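You operate a simulated robot arm through the tools that you are given. There is no shell and no other tool. Be economical: measure what you need, move in short steps, check, and stop when the job is done.

You are at the controls of a simulated robot arm. One attempt, no reset.

TASK
Load the sample on the green sieve and clamp the stack.
Fine: sieve on the stack, all of the white cup in, cup back, cover on, clamp arm over, screw tight. Set down upright: white cup.

It is judged by the outcome, as a careful person would: the job done as asked, and still so three seconds after it is handed in. It fails if anything else is knocked over, pushed out of place, dropped, spilled or broken. Lids that push on must go on centred and level and be pressed home; caps that screw on are set level and turned clockwise until they are tight.

THE ROBOT
A 6-joint arm with a two-finger parallel gripper, fixed in place. Base frame: the origin is at the foot of the arm, x ahead of it, y to its left, z up; the work surface is at about z = 0.86. Lengths are in m, angles in degrees, forces in N, time in s.
With the tool pointing down near the work surface it reaches from about 0.26 to 0.68 m from the base axis. Its first joint turns from -66.0 to 66.0 degrees. Payload 2.9 kg.
Tool frame: the origin (TCP) lies between the finger pads and is the grasp point; the fingertips stand 0.03 m ahead of it; z points along the fingers, y is the line along which they close. Largest opening 0.11 m; finger width 0.02, thickness 0.01; the body of the gripper, 0.048 by 0.112 m, starts 0.055 m behind the TCP.
Orientation is told as [roll, pitch, yaw] about the base's x, y, z axes, in that order, counted from this pose: with the fingers straight down and closing along the base's y, the tool's x points along the base's -x, its y along +y and its z along -z.

THE INTERFACE
- The arm moves only by the tool servo_tool. Its argument "commands" is a list of rows, each a list of 3 entries, a list of its own where there are three numbers: the shift along the tool's x, y, z in m, then the turn, a rotation vector about the tool's x, y, z in degrees, then the finger opening in m, from 0 to 0.11. In form: [[[x, y, z], [ax, ay, az], grip], ...]. A call has 1 to 8 rows; each row is the pose to reach, as a shift and turn from the pose commanded when the call began, along the tool's axes at that moment. Each row takes 0.2 s and may step no farther than 0.05 m and 8.6 degrees from the row before; otherwise, or with a gripper value out of range, the whole call is refused. A pose out of reach is approached as far as the arm can. The call stops where the force on the tool passes 40 N (or 10 N more than at its start, if that is more) or the arm is blocked; 0.2 s more then pass. The fingers move at their own pace (about 0.108 m/s each) and stop on an object; they squeeze with about 30 N. The grip force told is the motor's: it shows also when the fingers shut on nothing. Time passes only in rows, and 0.2 s behind the last, so rows that repeat a pose let the fingers close. It gives the time, the measured TCP pose, the force on the tool (base axes), the opening and the grip force at its end, in the units of the frame above (readings bear some noise), with the torque about the TCP (base axes, N m) and any sound that the robot's microphone picked up, and new pictures: "views" is both (left out), scene, wrist or none.
- Cameras (640 x 400 px; columns grow to the right, rows downward): "scene" is fixed at [0.071, 0.424, 1.4041]; the picture's right is [-0.83, -0.56, 0.00], its down [-0.20, 0.30, -0.93] and it looks along [0.52, -0.77, -0.36] (base axes); focal length 254 px, centre (320, 200). "wrist" rides on the gripper at [0.072, 0.017, -0.103] in the tool frame; the picture's right is [-0.23, 0.97, 0.00], its down [-0.76, -0.18, -0.62] and it looks along [-0.61, -0.14, 0.78] (tool axes); focal length 222 px, centre (320, 200). There is no depth. A picture from a camera that has moved, and an enlarged one, comes with that camera's place and axes in the base frame and with its lens.
- enlarge(camera, box): a new picture of the part [left, top, right, bottom] of that camera's present view, enlarged. The clock stands still meanwhile.
- sign_off(): hands the job in; it is judged then, once.

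Work in short steps. Places have to be worked out from the pictures, the camera data and where the tool is seen: move nearer, look again, correct. Check each grasp and each placing, and mend what went wrong. You have 120 turns and 200 pictures in all, those below and enlarged ones among them. Open the gripper and draw the arm clear of the work before you hand the job in, unless the task says otherwise; then end with one line.

The tools are called after "Request:" by a JSON object that holds its "api" and its "payload". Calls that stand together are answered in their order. servo_tool: Moves the arm, as the interface text tells. Its arguments: {"type":"object","properties":{"commands":{"type":"array","items":{"type":"array"}},"views":{"type":"string","enum":["both","scene","wrist","none"]}},"required":["commands"]} The other tools are called the same way: enlarge (camera, box) takes an enlarged picture of a part of a camera's view; sign_off () hands the job in.

At the start:

```text
clock: 0.0
eef_pos: [0.3117, -0.0505, 1.3349]
tool_rot: [0.0, 0.0, 0.1]
force: [0.5, -0.8, 0.3]
moment: [-0.04, 0.04, 0.0]
gripper_width: 0.1098
gripper_force: 0.0
```

scene: 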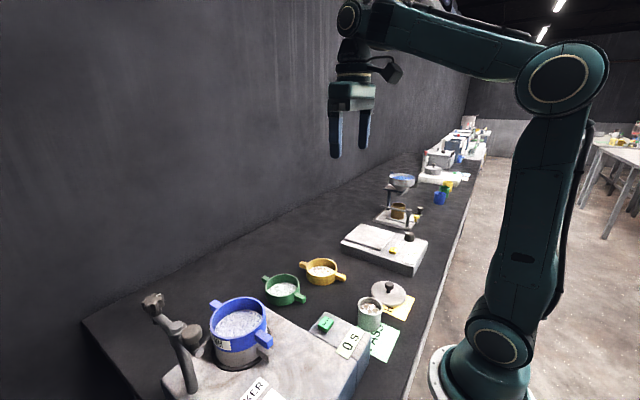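
wrist: 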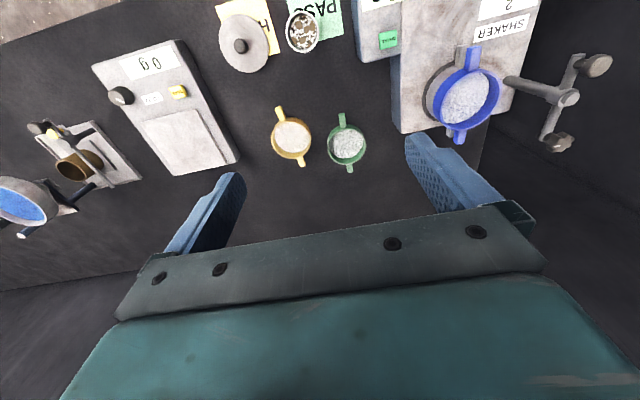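

I start by looking closely at the shaker and the sieves in both views.

Request:
{"api": "enlarge", "payload": {"camera": "scene", "box": [130, 240, 430, 400]}}

Request:
{"api": "enlarge", "payload": {"camera": "wrist", "box": [200, 0, 640, 200]}}

```text
2.13 times, centred on (280, 320) of scene
camera zoom: at [0.071, 0.424, 1.4041], right [-0.83, -0.56, 0.0], down [-0.2, 0.3, -0.93], along [0.52, -0.77, -0.36], focal length 542 px, centre (405, -56)
```

zoom: 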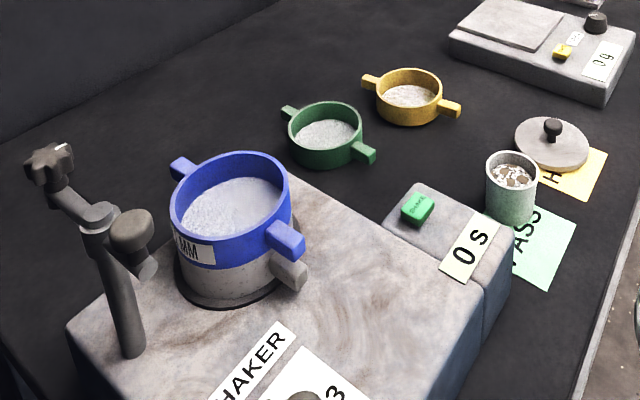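

```text
1.45 times, centred on (420, 100) of wrist
camera zoom: at [0.2409, -0.0331, 1.4379], right [0.23, 0.97, 0.0], down [0.76, -0.18, 0.62], along [0.61, -0.14, -0.78], focal length 323 px, centre (174, 346)
```

zoom: 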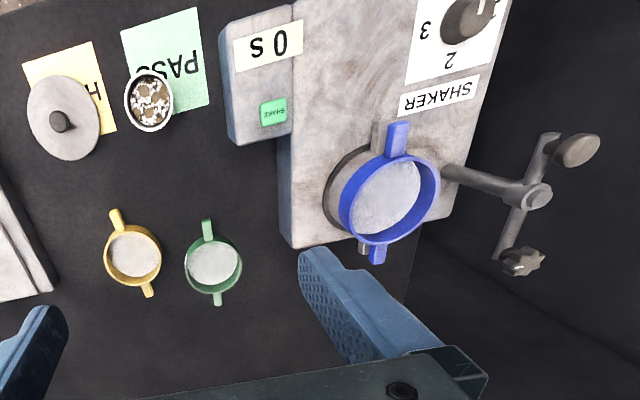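

The clear items: blue sieve on the stack at about (0.41, 0.20), green sieve near (0.50, -0.015), yellow near (0.45, -0.155), cup and cover nearer the base. I lower for a closer look.

Request:
{"api": "servo_tool", "payload": {"commands": [[[0.01, 0, 0.045], [0, 0, 0], 0.11], [[0.02, 0.0, 0.09], [0, 0, 0], 0.11], [[0.03, 0.0, 0.135], [0, 0, 0], 0.11]]}}

```text
clock: 0.8
eef_pos: [0.2829, -0.0503, 1.1992]
tool_rot: [0.0, -0.2, 0.0]
force: [0.1, 0.6, 0.6]
moment: [0.03, -0.02, 0.01]
gripper_width: 0.1099
gripper_force: 0.0
camera wrist: at [0.2109, -0.0326, 1.3022], right [0.23, 0.97, 0.0], down [0.76, -0.18, 0.62], along [0.61, -0.14, -0.78], focal length 222 px, centre (320, 200)
```

scene: 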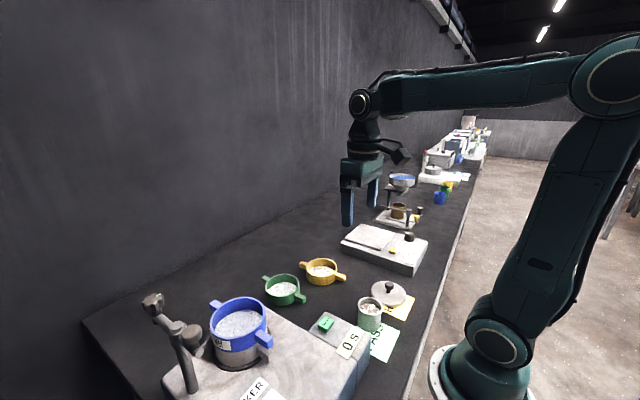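
wrist: 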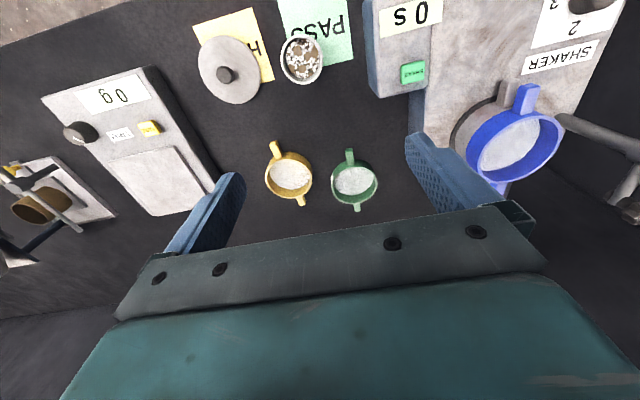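

Request:
{"api": "enlarge", "payload": {"camera": "wrist", "box": [180, 0, 400, 220]}}

Request:
{"api": "enlarge", "payload": {"camera": "wrist", "box": [360, 0, 640, 220]}}

Request:
{"api": "enlarge", "payload": {"camera": "scene", "box": [130, 280, 290, 400]}}

Request:
{"api": "enlarge", "payload": {"camera": "scene", "box": [255, 245, 435, 365]}}

```text
1.82 times, centred on (290, 110) of wrist
camera zoom: at [0.2109, -0.0326, 1.3022], right [0.23, 0.97, 0.0], down [0.76, -0.18, 0.62], along [0.61, -0.14, -0.78], focal length 404 px, centre (374, 364)
```

zoom: 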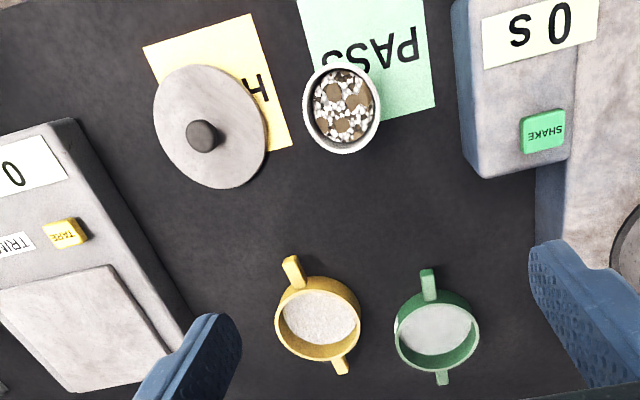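

```text
1.82 times, centred on (500, 110) of wrist
camera zoom: at [0.2109, -0.0326, 1.3022], right [0.23, 0.97, 0.0], down [0.76, -0.18, 0.62], along [0.61, -0.14, -0.78], focal length 404 px, centre (-7, 364)
```

zoom: 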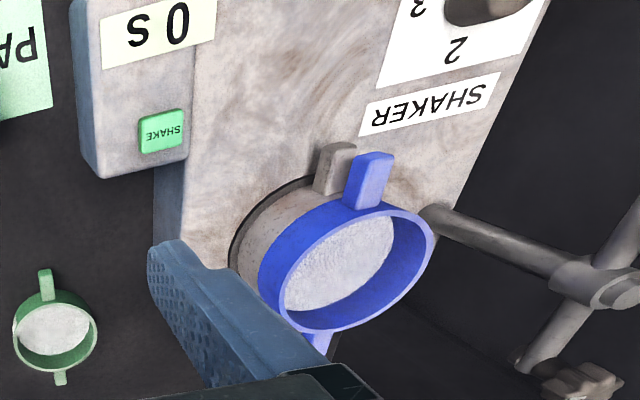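

```text
3.33 times, centred on (210, 340) of scene
camera zoom: at [0.071, 0.424, 1.4041], right [-0.83, -0.56, 0.0], down [-0.2, 0.3, -0.93], along [0.52, -0.77, -0.36], focal length 846 px, centre (687, -267)
```

zoom: 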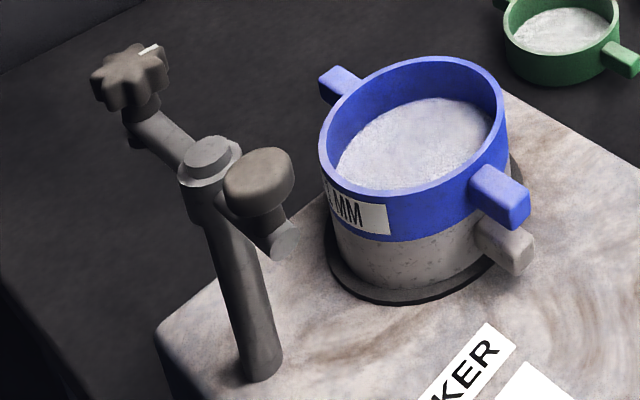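

```text
3.33 times, centred on (345, 305) of scene
camera zoom: at [0.071, 0.424, 1.4041], right [-0.83, -0.56, 0.0], down [-0.2, 0.3, -0.93], along [0.52, -0.77, -0.36], focal length 846 px, centre (237, -150)
```

zoom: 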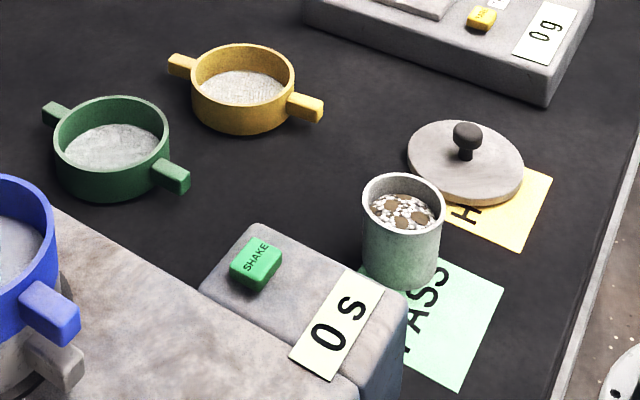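

Green sieve: centre about (0.500, -0.020), ears along x, same as the stack (centre about (0.414, 0.206), top z≈1.015). I move above the green sieve for a precise look.

Request:
{"api": "servo_tool", "payload": {"commands": [[[-0.04, 0.006, 0.02], [0, 0, 0], 0.11], [[-0.08, 0.012, 0.04], [0, 0, 0], 0.11], [[-0.12, 0.018, 0.06], [0, 0, 0], 0.11], [[-0.16, 0.024, 0.09], [0, 0, 0], 0.11], [[-0.2, 0.03, 0.12], [0, 0, 0], 0.11], [[-0.217, 0.03, 0.15], [0, 0, 0], 0.11], [[-0.217, 0.03, 0.17], [0, 0, 0], 0.11]]}}

```text
refused: row 4 steps farther than a row can; nothing moved
```

Request:
{"api": "servo_tool", "payload": {"commands": [[[-0.04, 0.006, 0.02], [0, 0, 0], 0.11], [[-0.08, 0.012, 0.04], [0, 0, 0], 0.11], [[-0.12, 0.018, 0.06], [0, 0, 0], 0.11], [[-0.16, 0.024, 0.08], [0, 0, 0], 0.11], [[-0.19, 0.03, 0.11], [0, 0, 0], 0.11], [[-0.217, 0.03, 0.14], [0, 0, 0], 0.11], [[-0.217, 0.03, 0.17], [0, 0, 0], 0.11]]}}

```text
clock: 2.4
eef_pos: [0.5017, -0.0218, 1.0307]
tool_rot: [0.0, -0.1, 0.1]
force: [-0.2, 0.3, 0.7]
moment: [0.02, 0.0, -0.01]
gripper_width: 0.1102
gripper_force: 0.1
camera wrist: at [0.4283, -0.0031, 1.1328], right [0.23, 0.97, 0.0], down [0.76, -0.18, 0.62], along [0.61, -0.14, -0.78], focal length 222 px, centre (320, 200)
```

scene: 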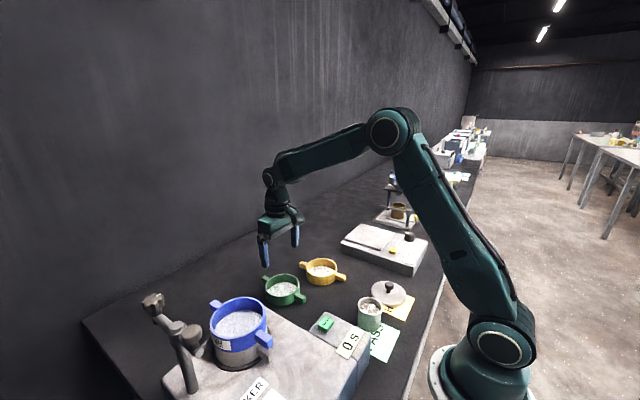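
wrist: 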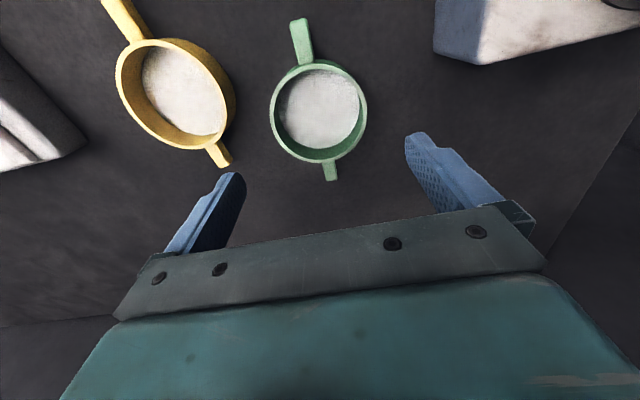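

Rim measured: centre about (0.499, -0.019), outer diameter ≈0.099, so the 0.11 opening clears it by 5 mm a side. I correct sideways 2 mm and descend part way.

Request:
{"api": "servo_tool", "payload": {"commands": [[[0.001, 0.0025, 0.03], [0, 0, 0], 0.11], [[0.001, 0.0025, 0.06], [0, 0, 0], 0.11], [[0.001, 0.0025, 0.085], [0, 0, 0], 0.11]]}}

Request:
{"api": "enlarge", "payload": {"camera": "scene", "box": [240, 230, 360, 310]}}

```text
clock: 3.2
eef_pos: [0.4989, -0.0187, 0.9456]
tool_rot: [0.1, -0.2, 0.1]
force: [0.9, -0.1, -0.3]
moment: [0.03, 0.02, 0.0]
gripper_width: 0.1097
gripper_force: 0.2
camera wrist: at [0.4272, -0.0004, 1.0473], right [0.23, 0.97, 0.0], down [0.76, -0.18, 0.62], along [0.61, -0.14, -0.78], focal length 222 px, centre (320, 200)
```

scene: 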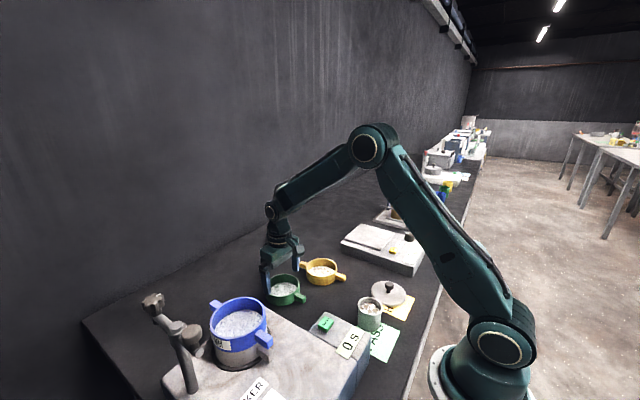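
wrist: 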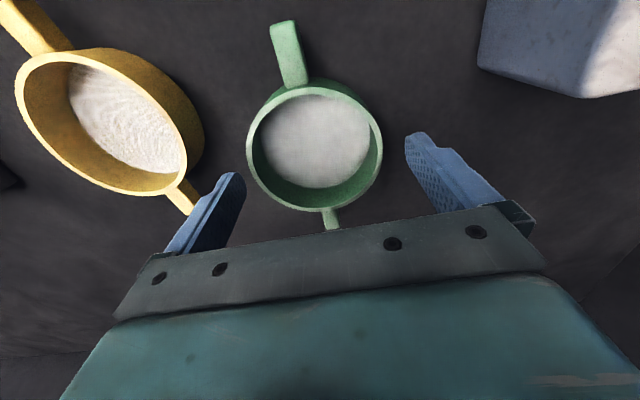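

```text
5.00 times, centred on (300, 270) of scene
camera zoom: at [0.071, 0.424, 1.4041], right [-0.83, -0.56, 0.0], down [-0.2, 0.3, -0.93], along [0.52, -0.77, -0.36], focal length 1269 px, centre (420, -150)
```

zoom: 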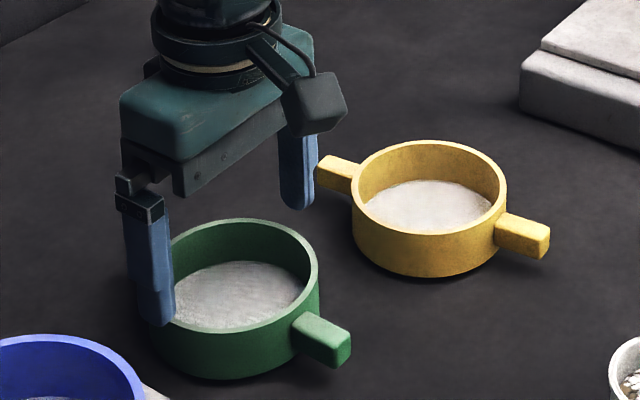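

Fingers straddle the ring; ring centre y≈-0.020, so I shift 1.5 mm and descend to grip low, then close.

Request:
{"api": "servo_tool", "payload": {"commands": [[[0, -0.0015, 0.02], [0, 0, 0], 0.11], [[0, -0.0015, 0.039], [0, 0, 0], 0.11], [[0, -0.0015, 0.039], [0, 0, 0], 0.09], [[0, -0.0015, 0.039], [0, 0, 0], 0.09]]}}

```text
clock: 4.2
eef_pos: [0.4987, -0.0205, 0.9063]
tool_rot: [0.0, 0.0, 0.0]
force: [-0.6, -3.1, 9.1]
moment: [-0.03, 0.22, 0.07]
gripper_width: 0.0999
gripper_force: 30.1
camera wrist: at [0.4273, -0.0018, 1.0088], right [0.23, 0.97, 0.0], down [0.76, -0.18, 0.62], along [0.61, -0.14, -0.78], focal length 222 px, centre (320, 200)
```

scene: 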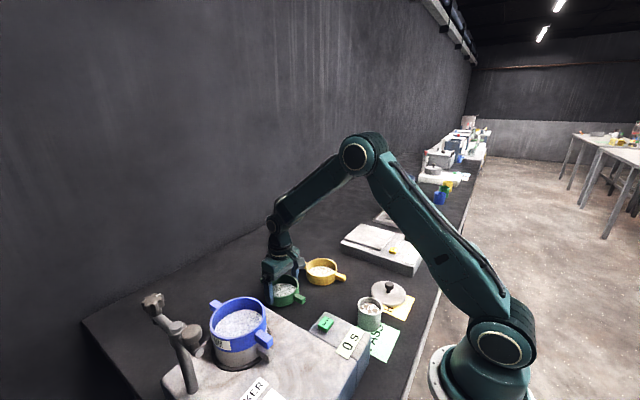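
wrist: 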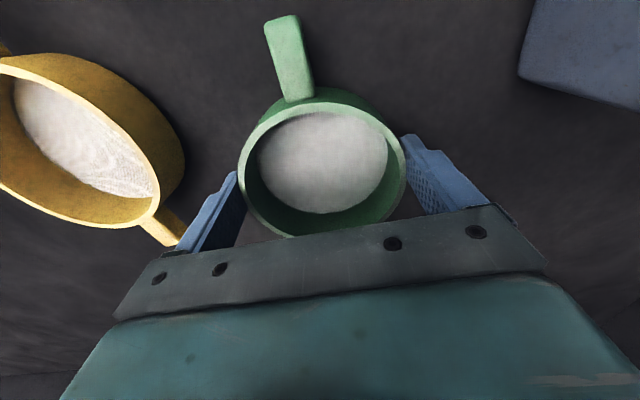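

Grip holds at 0.0999 with 30 N. I lift straight up.

Request:
{"api": "servo_tool", "payload": {"commands": [[[0, 0, -0.03], [0, 0, 0], 0.09], [[0, 0, -0.08], [0, 0, 0], 0.09], [[0, 0, -0.13], [0, 0, 0], 0.09], [[0, 0, -0.18], [0, 0, 0], 0.09], [[0, 0, -0.23], [0, 0, 0], 0.09]]}}

Request:
{"api": "enlarge", "payload": {"camera": "scene", "box": [130, 200, 370, 360]}}

```text
clock: 5.4
eef_pos: [0.4983, -0.0198, 1.1369]
tool_rot: [-0.1, 0.1, 0.1]
force: [0.9, -0.3, -1.1]
moment: [-0.06, 0.01, 0.02]
gripper_width: 0.0997
gripper_force: 30.1
camera wrist: at [0.4263, -0.0014, 1.2387], right [0.23, 0.97, 0.0], down [0.76, -0.18, 0.62], along [0.61, -0.14, -0.78], focal length 222 px, centre (320, 200)
```

scene: 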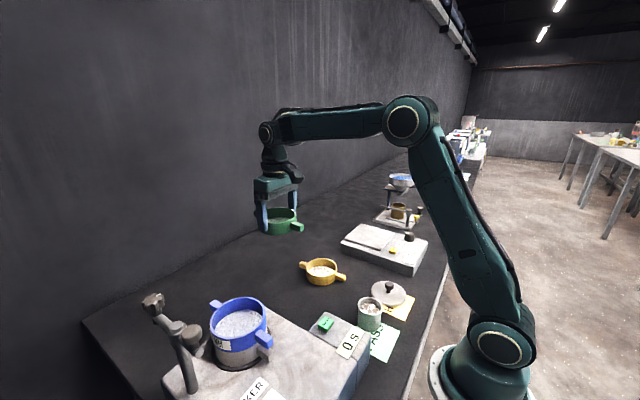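
wrist: 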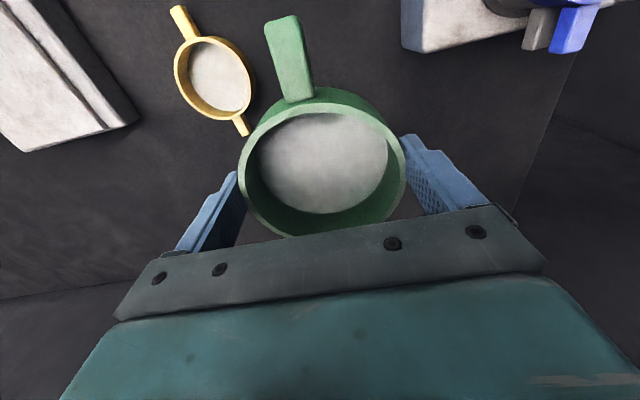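

```text
2.50 times, centred on (250, 280) of scene
camera zoom: at [0.071, 0.424, 1.4041], right [-0.83, -0.56, 0.0], down [-0.2, 0.3, -0.93], along [0.52, -0.77, -0.36], focal length 635 px, centre (495, 0)
```

zoom: 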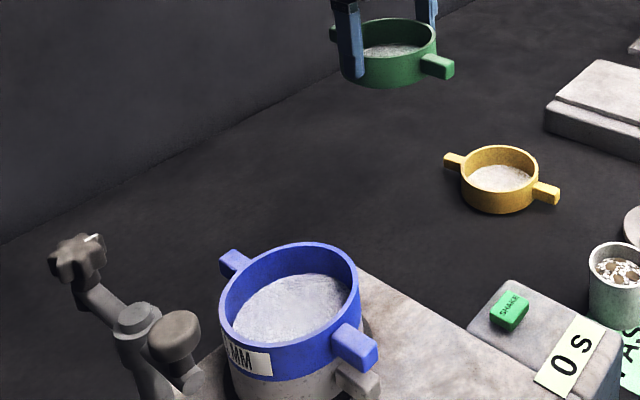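

Sieve held level. I move part way to the stack to see it from nearer.

Request:
{"api": "servo_tool", "payload": {"commands": [[[0.03, 0.03, -0.01], [0, 0, 0], 0.09], [[0.06, 0.06, -0.02], [0, 0, 0], 0.09], [[0.09, 0.09, -0.03], [0, 0, 0], 0.09], [[0.11, 0.12, -0.03], [0, 0, 0], 0.09]]}}

Request:
{"api": "enlarge", "payload": {"camera": "wrist", "box": [380, 0, 640, 200]}}

```text
clock: 6.4
eef_pos: [0.3898, 0.1012, 1.1666]
tool_rot: [0.0, -0.1, 0.0]
force: [0.6, 0.4, -1.0]
moment: [-0.04, 0.0, 0.01]
gripper_width: 0.1
gripper_force: 30.5
camera wrist: at [0.3175, 0.1187, 1.2692], right [0.23, 0.97, 0.0], down [0.76, -0.18, 0.62], along [0.61, -0.14, -0.78], focal length 222 px, centre (320, 200)
```

scene: 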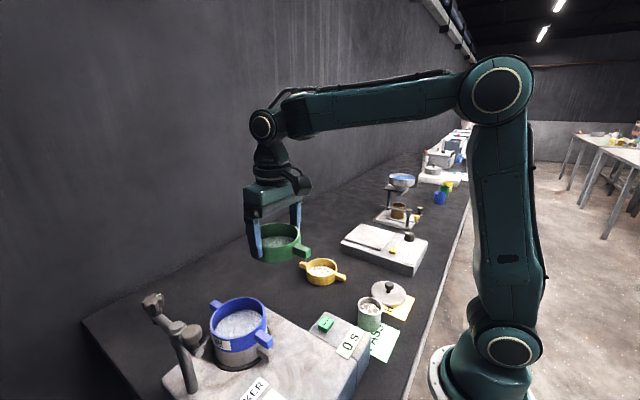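
wrist: 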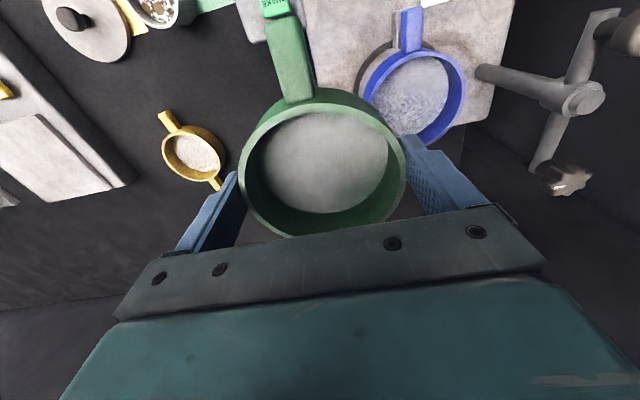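

```text
2.00 times, centred on (510, 100) of wrist
camera zoom: at [0.3175, 0.1187, 1.2692], right [0.23, 0.97, 0.0], down [0.76, -0.18, 0.62], along [0.61, -0.14, -0.78], focal length 444 px, centre (-60, 400)
```

zoom: 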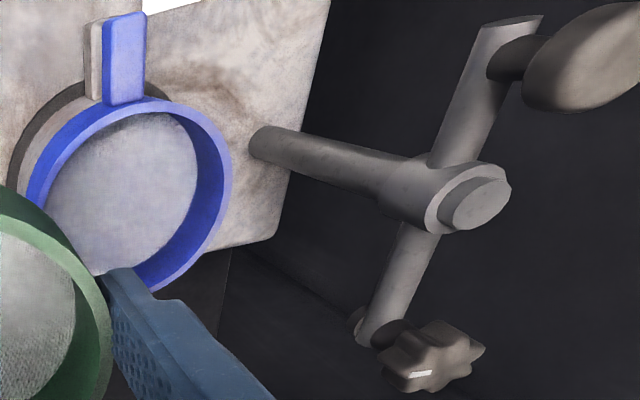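

Blue rim centre estimated at (0.406, 0.205). I move over it, still 2–3 cm above, and compare both views.

Request:
{"api": "servo_tool", "payload": {"commands": [[[-0.004, 0.035, 0.01], [0, 0, 0], 0.09], [[-0.01, 0.07, 0.03], [0, 0, 0], 0.09], [[-0.016, 0.1038, 0.05], [0, 0, 0], 0.09], [[-0.016, 0.1038, 0.07], [0, 0, 0], 0.09]]}}

Request:
{"api": "enlarge", "payload": {"camera": "scene", "box": [160, 230, 310, 380]}}

Request:
{"api": "enlarge", "payload": {"camera": "wrist", "box": [200, 0, 480, 220]}}

```text
clock: 7.4
eef_pos: [0.4061, 0.205, 1.0961]
tool_rot: [0.0, -0.1, 0.1]
force: [0.0, 1.0, -1.0]
moment: [-0.01, 0.02, 0.01]
gripper_width: 0.0997
gripper_force: 30.1
camera wrist: at [0.3338, 0.2226, 1.1989], right [0.23, 0.97, 0.0], down [0.76, -0.18, 0.62], along [0.61, -0.14, -0.78], focal length 222 px, centre (320, 200)
```

scene: 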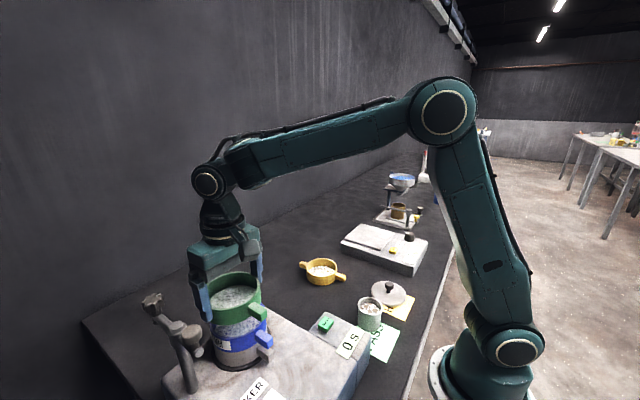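
wrist: 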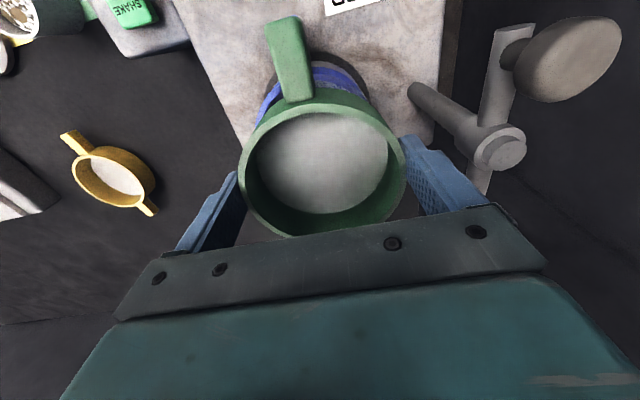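

```text
2.67 times, centred on (235, 305) of scene
camera zoom: at [0.071, 0.424, 1.4041], right [-0.83, -0.56, 0.0], down [-0.2, 0.3, -0.93], along [0.52, -0.77, -0.36], focal length 677 px, centre (547, -80)
```

zoom: 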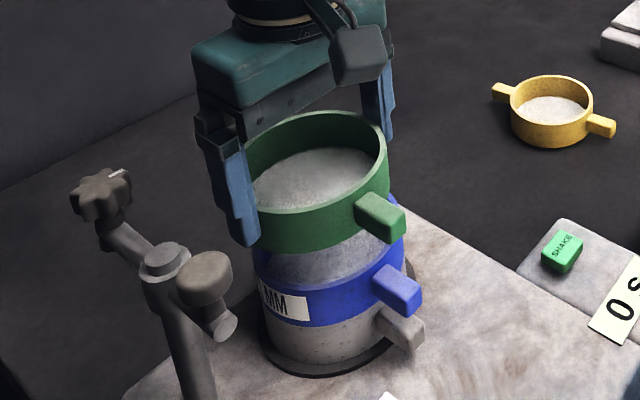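

```text
1.82 times, centred on (340, 110) of wrist
camera zoom: at [0.3338, 0.2226, 1.1989], right [0.23, 0.97, 0.0], down [0.76, -0.18, 0.62], along [0.61, -0.14, -0.78], focal length 404 px, centre (284, 364)
```

zoom: 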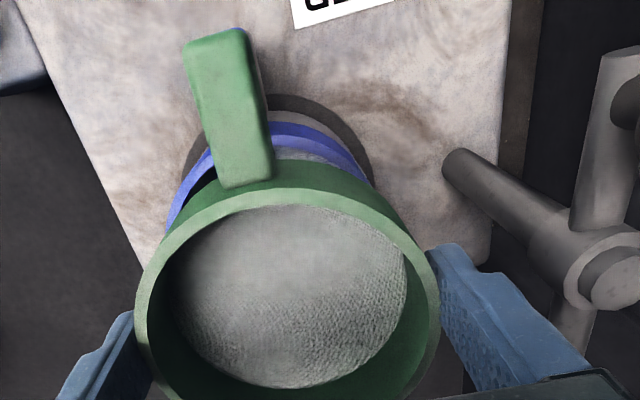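

Scene view suggests the green sieve sits ~6 mm too far to image-left (mostly +x). I zoom in on the ears to quantify.

Request:
{"api": "enlarge", "payload": {"camera": "wrist", "box": [260, 0, 380, 100]}}

Request:
{"api": "enlarge", "payload": {"camera": "scene", "box": [195, 265, 285, 375]}}

```text
4.00 times, centred on (320, 50) of wrist
camera zoom: at [0.3338, 0.2226, 1.1989], right [0.23, 0.97, 0.0], down [0.76, -0.18, 0.62], along [0.61, -0.14, -0.78], focal length 888 px, centre (320, 800)
```

zoom: 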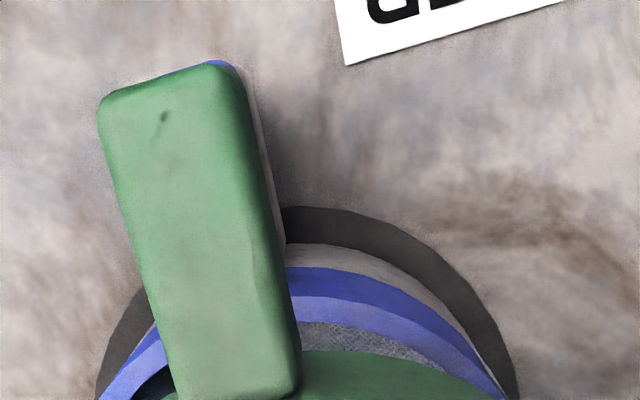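

```text
3.64 times, centred on (240, 320) of scene
camera zoom: at [0.071, 0.424, 1.4041], right [-0.83, -0.56, 0.0], down [-0.2, 0.3, -0.93], along [0.52, -0.77, -0.36], focal length 923 px, centre (611, -236)
```

zoom: 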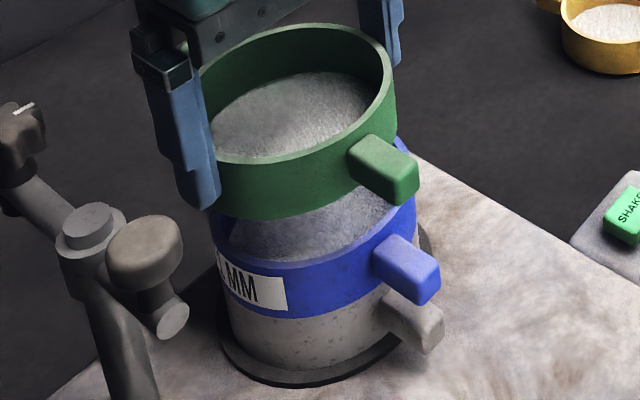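

Both views agree: the blue ring lies about 3.5 mm in -x and 4 mm in -y of the green. I correct, lower 2 cm and recheck.

Request:
{"api": "servo_tool", "payload": {"commands": [[[0.0035, -0.004, 0.0], [0, 0, 0], 0.09], [[0.0035, -0.004, 0.02], [0, 0, 0], 0.09]]}}

Request:
{"api": "enlarge", "payload": {"camera": "wrist", "box": [260, 0, 380, 100]}}

Request:
{"api": "enlarge", "payload": {"camera": "scene", "box": [195, 275, 285, 365]}}

```text
clock: 8.0
eef_pos: [0.4019, 0.1995, 1.0767]
tool_rot: [0.0, -0.1, 0.1]
force: [-0.7, 0.3, -1.7]
moment: [0.03, 0.01, -0.06]
gripper_width: 0.1
gripper_force: 29.7
camera wrist: at [0.3296, 0.2179, 1.1788], right [0.23, 0.97, 0.0], down [0.76, -0.18, 0.62], along [0.61, -0.14, -0.78], focal length 222 px, centre (320, 200)
```

scene: 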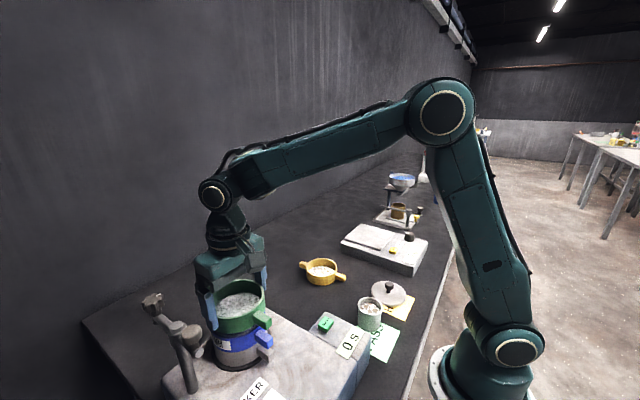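
wrist: 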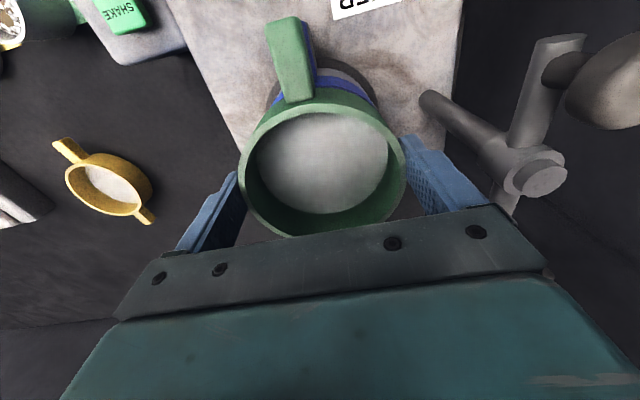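

```text
4.00 times, centred on (320, 50) of wrist
camera zoom: at [0.3296, 0.2179, 1.1788], right [0.23, 0.97, 0.0], down [0.76, -0.18, 0.62], along [0.61, -0.14, -0.78], focal length 888 px, centre (320, 800)
```

zoom: 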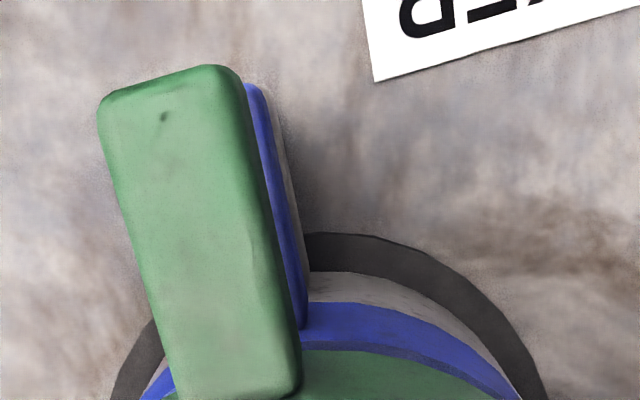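

```text
4.44 times, centred on (240, 320) of scene
camera zoom: at [0.071, 0.424, 1.4041], right [-0.83, -0.56, 0.0], down [-0.2, 0.3, -0.93], along [0.52, -0.77, -0.36], focal length 1128 px, centre (676, -333)
```

zoom: 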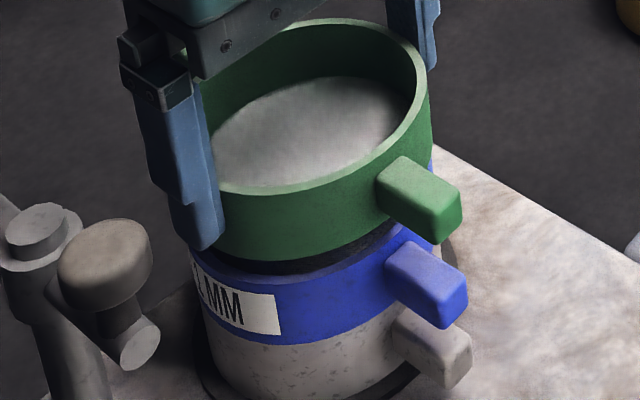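

Now aligned to about 1 mm, with roughly 6–7 mm gap. Small trim (+0.5 mm x, +0.8 mm y) and gentle lowering.

Request:
{"api": "servo_tool", "payload": {"commands": [[[-0.0005, 0.0008, 0.0], [0, 0, 0], 0.09], [[-0.0005, 0.0008, 0.002], [0, 0, 0], 0.09], [[-0.0005, 0.0008, 0.004], [0, 0, 0], 0.09], [[-0.0005, 0.0008, 0.006], [0, 0, 0], 0.09]], "views": "wrist"}}

Request:
{"api": "enlarge", "payload": {"camera": "scene", "box": [195, 275, 285, 365]}}

```text
clock: 9.0
eef_pos: [0.4026, 0.1997, 1.0702]
tool_rot: [0.0, 0.0, 0.0]
force: [-0.1, -0.1, -1.6]
moment: [0.02, -0.02, -0.01]
gripper_width: 0.1001
gripper_force: 29.9
camera wrist: at [0.3298, 0.2187, 1.1726], right [0.23, 0.97, 0.0], down [0.76, -0.18, 0.62], along [0.61, -0.14, -0.78], focal length 222 px, centre (320, 200)
```

wrist: 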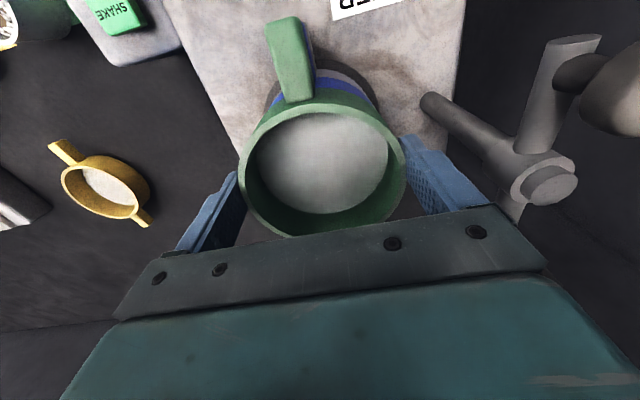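

```text
4.44 times, centred on (240, 320) of scene
camera zoom: at [0.071, 0.424, 1.4041], right [-0.83, -0.56, 0.0], down [-0.2, 0.3, -0.93], along [0.52, -0.77, -0.36], focal length 1128 px, centre (676, -333)
```

zoom: 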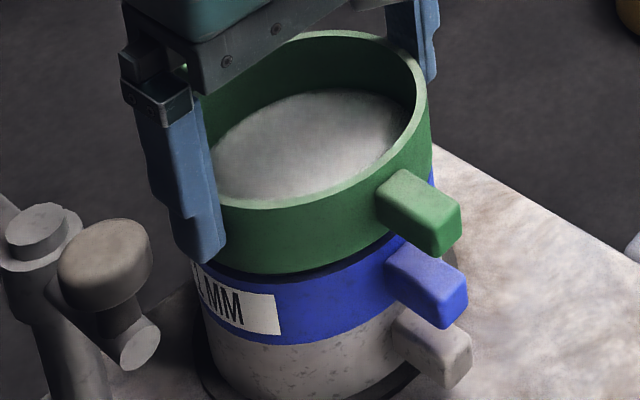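

Still no contact; remaining gap is a few mm. I continue down slowly and read the force.

Request:
{"api": "servo_tool", "payload": {"commands": [[[0.0, 0.0, 0.0015], [0, 0, 0], 0.09], [[0.0, 0.0, 0.003], [0, 0, 0], 0.09], [[0.0, 0.0, 0.0045], [0, 0, 0], 0.09]], "views": "none"}}

Request:
{"api": "enlarge", "payload": {"camera": "scene", "box": [195, 275, 285, 365]}}

```text
clock: 9.8
eef_pos: [0.4026, 0.2002, 1.0664]
tool_rot: [0.0, 0.1, 0.1]
force: [-0.2, 0.5, -0.6]
moment: [0.03, 0.03, 0.0]
gripper_width: 0.0997
gripper_force: 30.0
```

```text
4.44 times, centred on (240, 320) of scene
camera zoom: at [0.071, 0.424, 1.4041], right [-0.83, -0.56, 0.0], down [-0.2, 0.3, -0.93], along [0.52, -0.77, -0.36], focal length 1128 px, centre (676, -333)
```

zoom: 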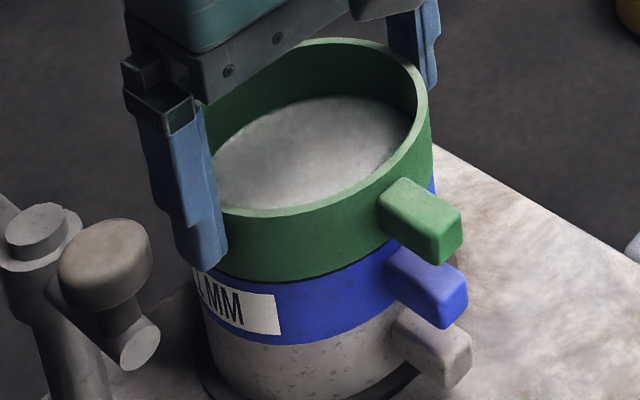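

Nearly closed; continue in 1 mm rows.

Request:
{"api": "servo_tool", "payload": {"commands": [[[0.0, 0.0, 0.001], [0, 0, 0], 0.09], [[0.0, 0.0, 0.002], [0, 0, 0], 0.09], [[0.0, 0.0, 0.003], [0, 0, 0], 0.09]], "views": "none"}}

Request:
{"api": "enlarge", "payload": {"camera": "scene", "box": [195, 275, 285, 365]}}

```text
clock: 10.6
eef_pos: [0.4022, 0.2007, 1.0649]
tool_rot: [0.0, -0.2, 0.0]
force: [-1.9, 0.4, 7.2]
moment: [-0.33, 0.2, -0.05]
gripper_width: 0.0996
gripper_force: 30.0
```

```text
4.44 times, centred on (240, 320) of scene
camera zoom: at [0.0709, 0.424, 1.4041], right [-0.83, -0.56, 0.0], down [-0.2, 0.3, -0.93], along [0.52, -0.77, -0.36], focal length 1128 px, centre (676, -333)
```

zoom: 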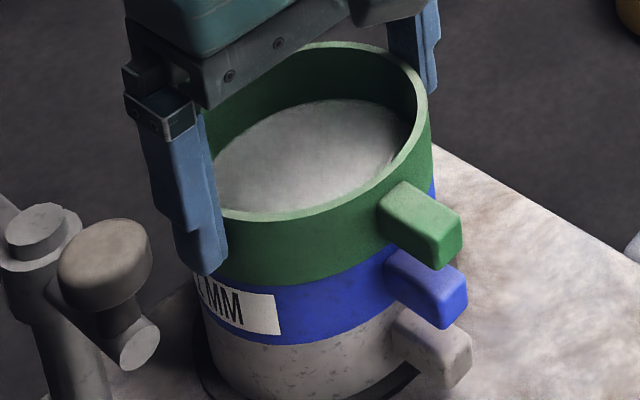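

Contact at about 8 N, and the ear spacing now matches the layer below. I release and check that it is seated level.

Request:
{"api": "servo_tool", "payload": {"commands": [[[0.0, 0.0, 0.0], [0, 0, 0], 0.104], [[0.0, 0.0, 0.0], [0, 0, 0], 0.11], [[0.0, 0.0, 0.0], [0, 0, 0], 0.11]], "views": "wrist"}}

Request:
{"api": "enlarge", "payload": {"camera": "scene", "box": [195, 275, 285, 365]}}

```text
clock: 11.4
eef_pos: [0.4022, 0.2013, 1.0621]
tool_rot: [0.0, 0.0, 0.0]
force: [0.1, -0.7, -0.3]
moment: [0.01, 0.01, -0.01]
gripper_width: 0.1099
gripper_force: 0.2
camera wrist: at [0.3299, 0.2184, 1.1652], right [0.23, 0.97, 0.0], down [0.76, -0.18, 0.62], along [0.61, -0.14, -0.78], focal length 222 px, centre (320, 200)
```

wrist: 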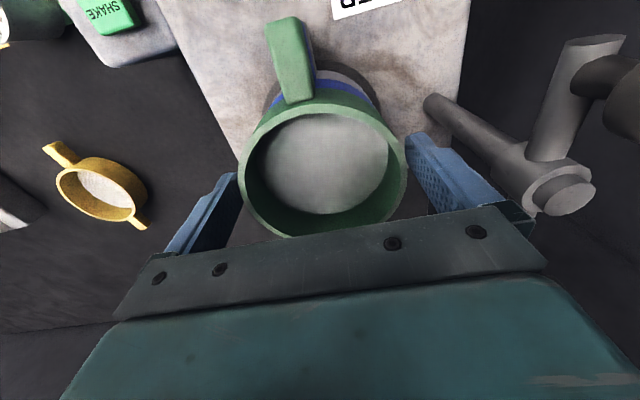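

```text
4.44 times, centred on (240, 320) of scene
camera zoom: at [0.071, 0.424, 1.4041], right [-0.83, -0.56, 0.0], down [-0.2, 0.3, -0.93], along [0.52, -0.77, -0.36], focal length 1128 px, centre (676, -333)
```

zoom: 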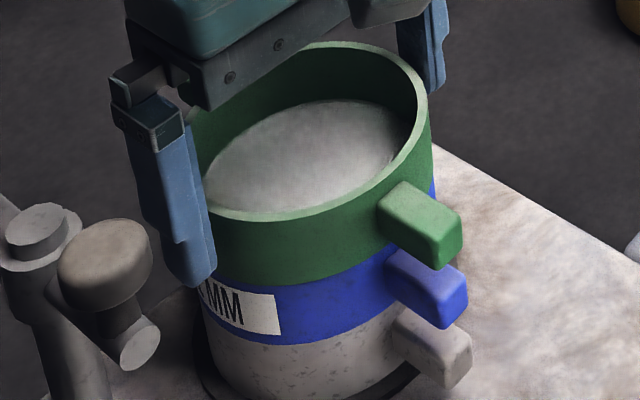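

Released. I raise the gripper and look at the seating.

Request:
{"api": "servo_tool", "payload": {"commands": [[[0.0, 0.0, -0.03], [0, 0, 0], 0.11], [[0.0, 0.0, -0.07], [0, 0, 0], 0.11], [[0.01, -0.02, -0.11], [0, 0, 0], 0.11], [[0.04, -0.05, -0.13], [0, 0, 0], 0.11]], "views": "wrist"}}

Request:
{"api": "enlarge", "payload": {"camera": "scene", "box": [195, 275, 285, 375]}}

Request:
{"api": "enlarge", "payload": {"camera": "wrist", "box": [330, 0, 530, 160]}}

```text
clock: 12.4
eef_pos: [0.3625, 0.1496, 1.1935]
tool_rot: [0.1, 0.0, 0.1]
force: [-0.1, 0.7, -0.2]
moment: [0.01, -0.02, 0.01]
gripper_width: 0.1101
gripper_force: 0.1
camera wrist: at [0.2893, 0.1677, 1.2961], right [0.23, 0.97, 0.0], down [0.76, -0.18, 0.62], along [0.61, -0.14, -0.78], focal length 222 px, centre (320, 200)
```

wrist: 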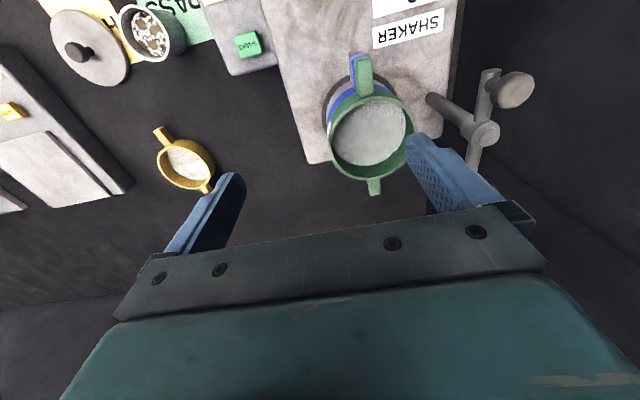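

```text
4.00 times, centred on (240, 325) of scene
camera zoom: at [0.071, 0.424, 1.4041], right [-0.83, -0.56, 0.0], down [-0.2, 0.3, -0.93], along [0.52, -0.77, -0.36], focal length 1015 px, centre (640, -300)
```

zoom: 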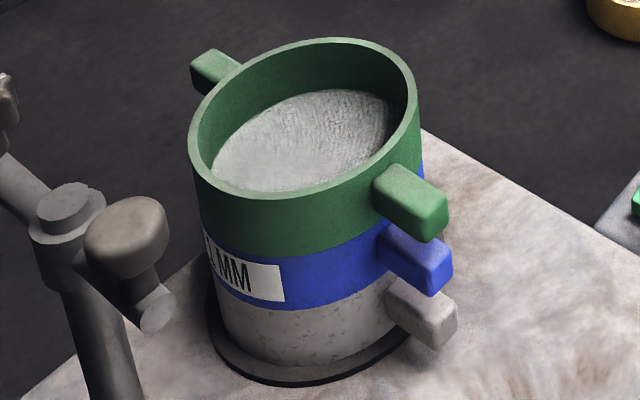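

```text
2.50 times, centred on (430, 80) of wrist
camera zoom: at [0.2893, 0.1677, 1.2961], right [0.23, 0.97, 0.0], down [0.76, -0.18, 0.62], along [0.61, -0.14, -0.78], focal length 555 px, centre (45, 500)
```

zoom: 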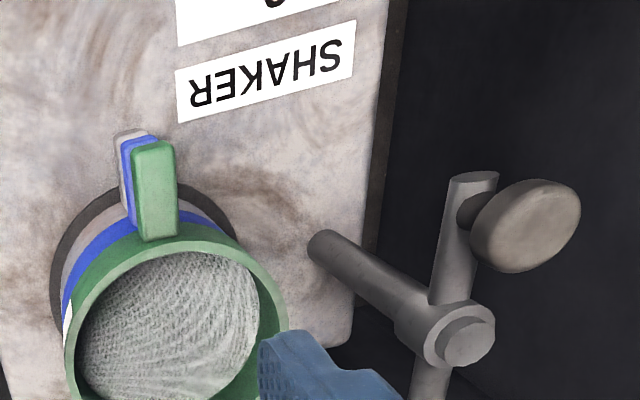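

The green sieve is seated flush and in line with the layers below. Next the cup: I plan to grip it with the hand tilted (fingers pointing back toward the base) so that it can pour. First I move to free air above the cup area.

Request:
{"api": "servo_tool", "payload": {"commands": [[[0.0, -0.045, 0.0], [0, 0, 0], 0.11], [[0.0, -0.09, 0.0], [0, 0, 0], 0.11], [[0, -0.135, 0.0], [0, 0, 0], 0.11], [[0.0, -0.18, 0], [0, 0, 0], 0.11], [[0.0, -0.21, 0], [0, 0, 0], 0.09]], "views": "none"}}

Request:
{"api": "servo_tool", "payload": {"commands": [[[0, 0, 0], [0, 8.5, 0], 0.09], [[0, 0, 0], [0, 17, 0], 0.09], [[0, 0, 0], [0, 25.5, 0], 0.09], [[0, 0, 0], [0, 34, 0], 0.09], [[0, 0, 0], [0, 42.5, 0], 0.09], [[0, 0, 0], [0, 51, 0], 0.09], [[0, 0, 0], [0, 59.5, 0], 0.09]]}}

```text
clock: 13.6
eef_pos: [0.3628, -0.0595, 1.193]
tool_rot: [0.0, 0.0, 0.1]
force: [0.7, 0.4, -0.3]
moment: [0.03, 0.01, 0.0]
gripper_width: 0.0898
gripper_force: 0.1
```

```text
clock: 14.7
eef_pos: [0.3642, -0.0595, 1.1881]
tool_rot: [0.0, 34.2, 0.1]
force: [-0.7, -1.0, -22.4]
moment: [-0.1, 0.1, 0.03]
gripper_width: 0.0902
gripper_force: 0.0
out of reach, approached as far as the arm can: row 2, 5
stopped in row 5: the force on the tool passed its limit at 90 N (the readings are from after the stop); the commanded pose is now the measured one
camera wrist: at [0.3635, -0.0411, 1.3134], right [0.19, 0.97, -0.13], down [0.98, -0.18, 0.09], along [0.06, -0.14, -0.99], focal length 222 px, centre (320, 200)
```

scene: 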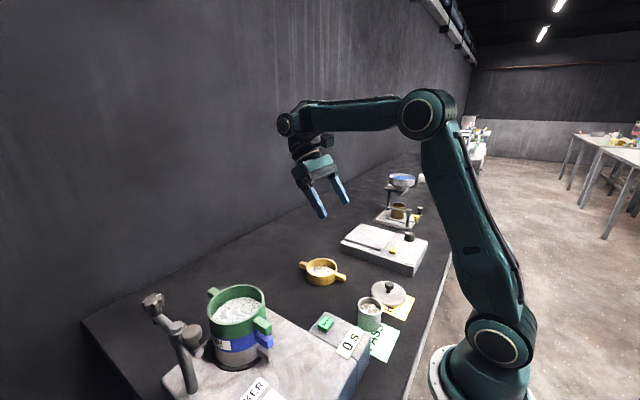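
wrist: 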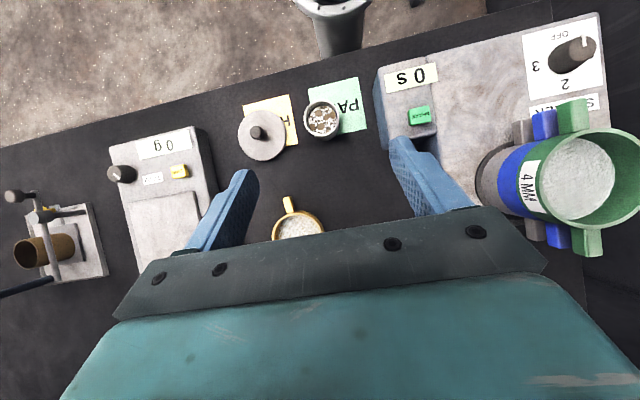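

The wrist limits backward pitch to about 34° up here, but the limit should widen lower and nearer. I use this view, nearly straight down, to measure cup and cover.

Request:
{"api": "enlarge", "payload": {"camera": "wrist", "box": [220, 70, 400, 190]}}

Request:
{"api": "enlarge", "payload": {"camera": "scene", "box": [340, 270, 430, 370]}}

```text
3.33 times, centred on (310, 130) of wrist
camera zoom: at [0.3635, -0.0411, 1.3134], right [0.19, 0.97, -0.13], down [0.98, -0.18, 0.09], along [0.06, -0.14, -0.99], focal length 740 px, centre (353, 433)
```

zoom: 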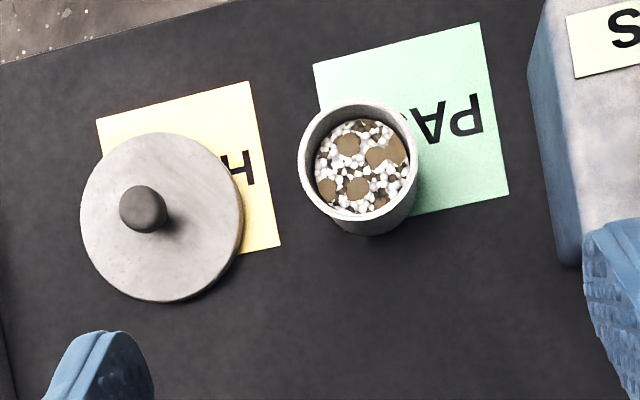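

```text
4.00 times, centred on (385, 320) of scene
camera zoom: at [0.071, 0.424, 1.4041], right [-0.83, -0.56, 0.0], down [-0.2, 0.3, -0.93], along [0.52, -0.77, -0.36], focal length 1015 px, centre (60, -280)
```

zoom: 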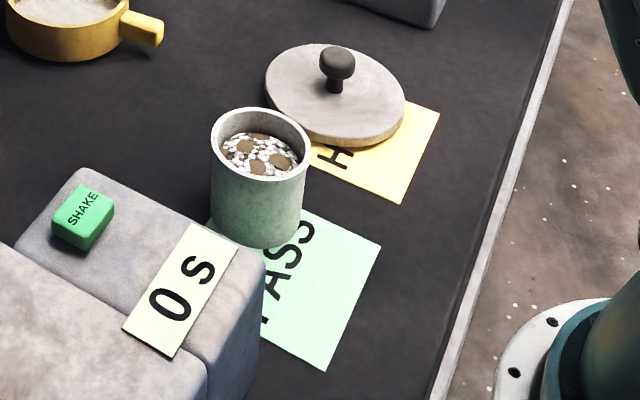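

Cup: centre (0.248, -0.066), rim z≈0.917, diameter ≈0.061. Cover: centre (0.240, -0.193), knob top ≈0.90. I descend in front of the cup to z≈0.99 at this tilt.

Request:
{"api": "servo_tool", "payload": {"commands": [[[-0.0225, -0.0013, 0.033], [0, 0, 0], 0.09], [[-0.045, -0.0026, 0.066], [0, 0, 0], 0.09], [[-0.0675, -0.004, 0.099], [0, 0, 0], 0.09], [[-0.09, -0.005, 0.132], [0, 0, 0], 0.09], [[-0.1124, -0.0065, 0.1654], [0, 0, 0], 0.09]], "views": "none"}}

Request:
{"api": "servo_tool", "payload": {"commands": [[[0, 0, 0], [0, 7, 0], 0.09], [[0, 0, 0], [0, 14, 0], 0.09], [[0, 0, 0], [0, 21, 0], 0.09]]}}

```text
clock: 15.9
eef_pos: [0.3974, -0.066, 1.0165]
tool_rot: [0.1, 34.8, 0.2]
force: [0.0, 0.0, -0.2]
moment: [-0.01, 0.02, 0.03]
gripper_width: 0.09
gripper_force: 0.0
out of reach, approached as far as the arm can: row 4, 5
```

```text
clock: 16.7
eef_pos: [0.3968, -0.0667, 1.0171]
tool_rot: [0.1, 55.6, 0.1]
force: [-0.2, -0.5, -0.8]
moment: [0.0, 0.0, -0.03]
gripper_width: 0.0902
gripper_force: 0.1
camera wrist: at [0.4424, -0.0485, 1.1343], right [0.13, 0.97, -0.19], down [0.94, -0.18, -0.28], along [-0.3, -0.14, -0.94], focal length 222 px, centre (320, 200)
```

scene: 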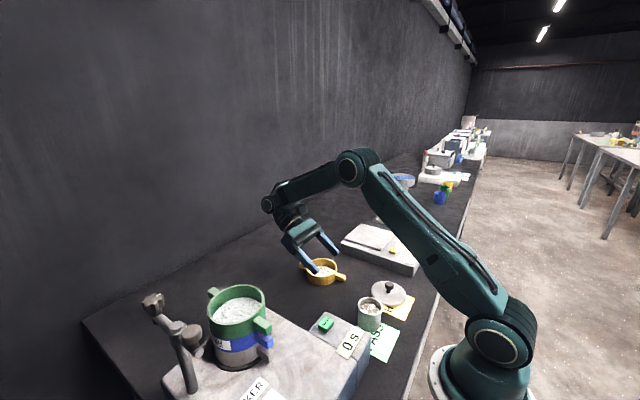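
wrist: 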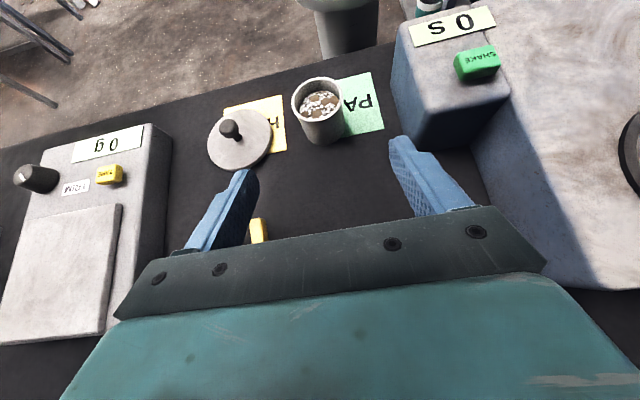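

At 55° pitch now and in front of the cup. I slide along toward a pre-grasp point about 10 cm short of it.

Request:
{"api": "servo_tool", "payload": {"commands": [[[-0.004, 0.0007, 0.03], [0, 0, 0], 0.09], [[-0.008, 0.0007, 0.06], [0, 0, 0], 0.09], [[-0.0127, 0.0007, 0.0875], [0, 0, 0], 0.09]]}}

Request:
{"api": "enlarge", "payload": {"camera": "scene", "box": [240, 220, 440, 370]}}

```text
clock: 17.5
eef_pos: [0.3332, -0.0637, 0.9565]
tool_rot: [0.0, 55.4, 0.0]
force: [-0.2, -0.4, 0.5]
moment: [0.04, -0.01, 0.0]
gripper_width: 0.0898
gripper_force: 0.2
camera wrist: at [0.3774, -0.0467, 1.0738], right [0.13, 0.97, -0.19], down [0.94, -0.18, -0.28], along [-0.3, -0.14, -0.94], focal length 222 px, centre (320, 200)
```

scene: 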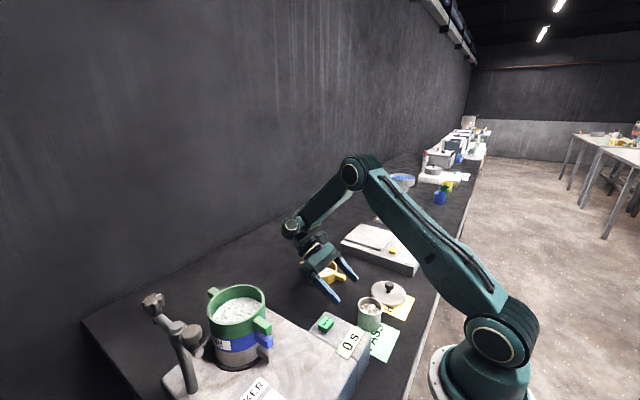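
wrist: 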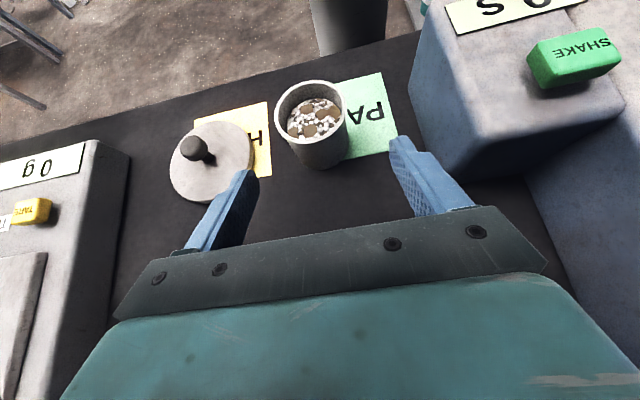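

```text
2.67 times, centred on (340, 295) of scene
camera zoom: at [0.071, 0.424, 1.4041], right [-0.83, -0.56, 0.0], down [-0.2, 0.3, -0.93], along [0.52, -0.77, -0.36], focal length 677 px, centre (267, -53)
```

zoom: 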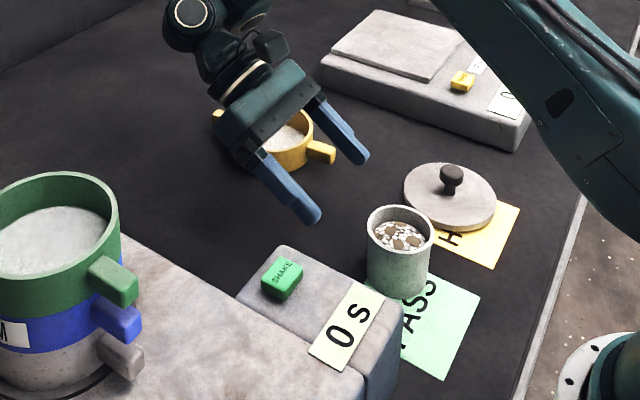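

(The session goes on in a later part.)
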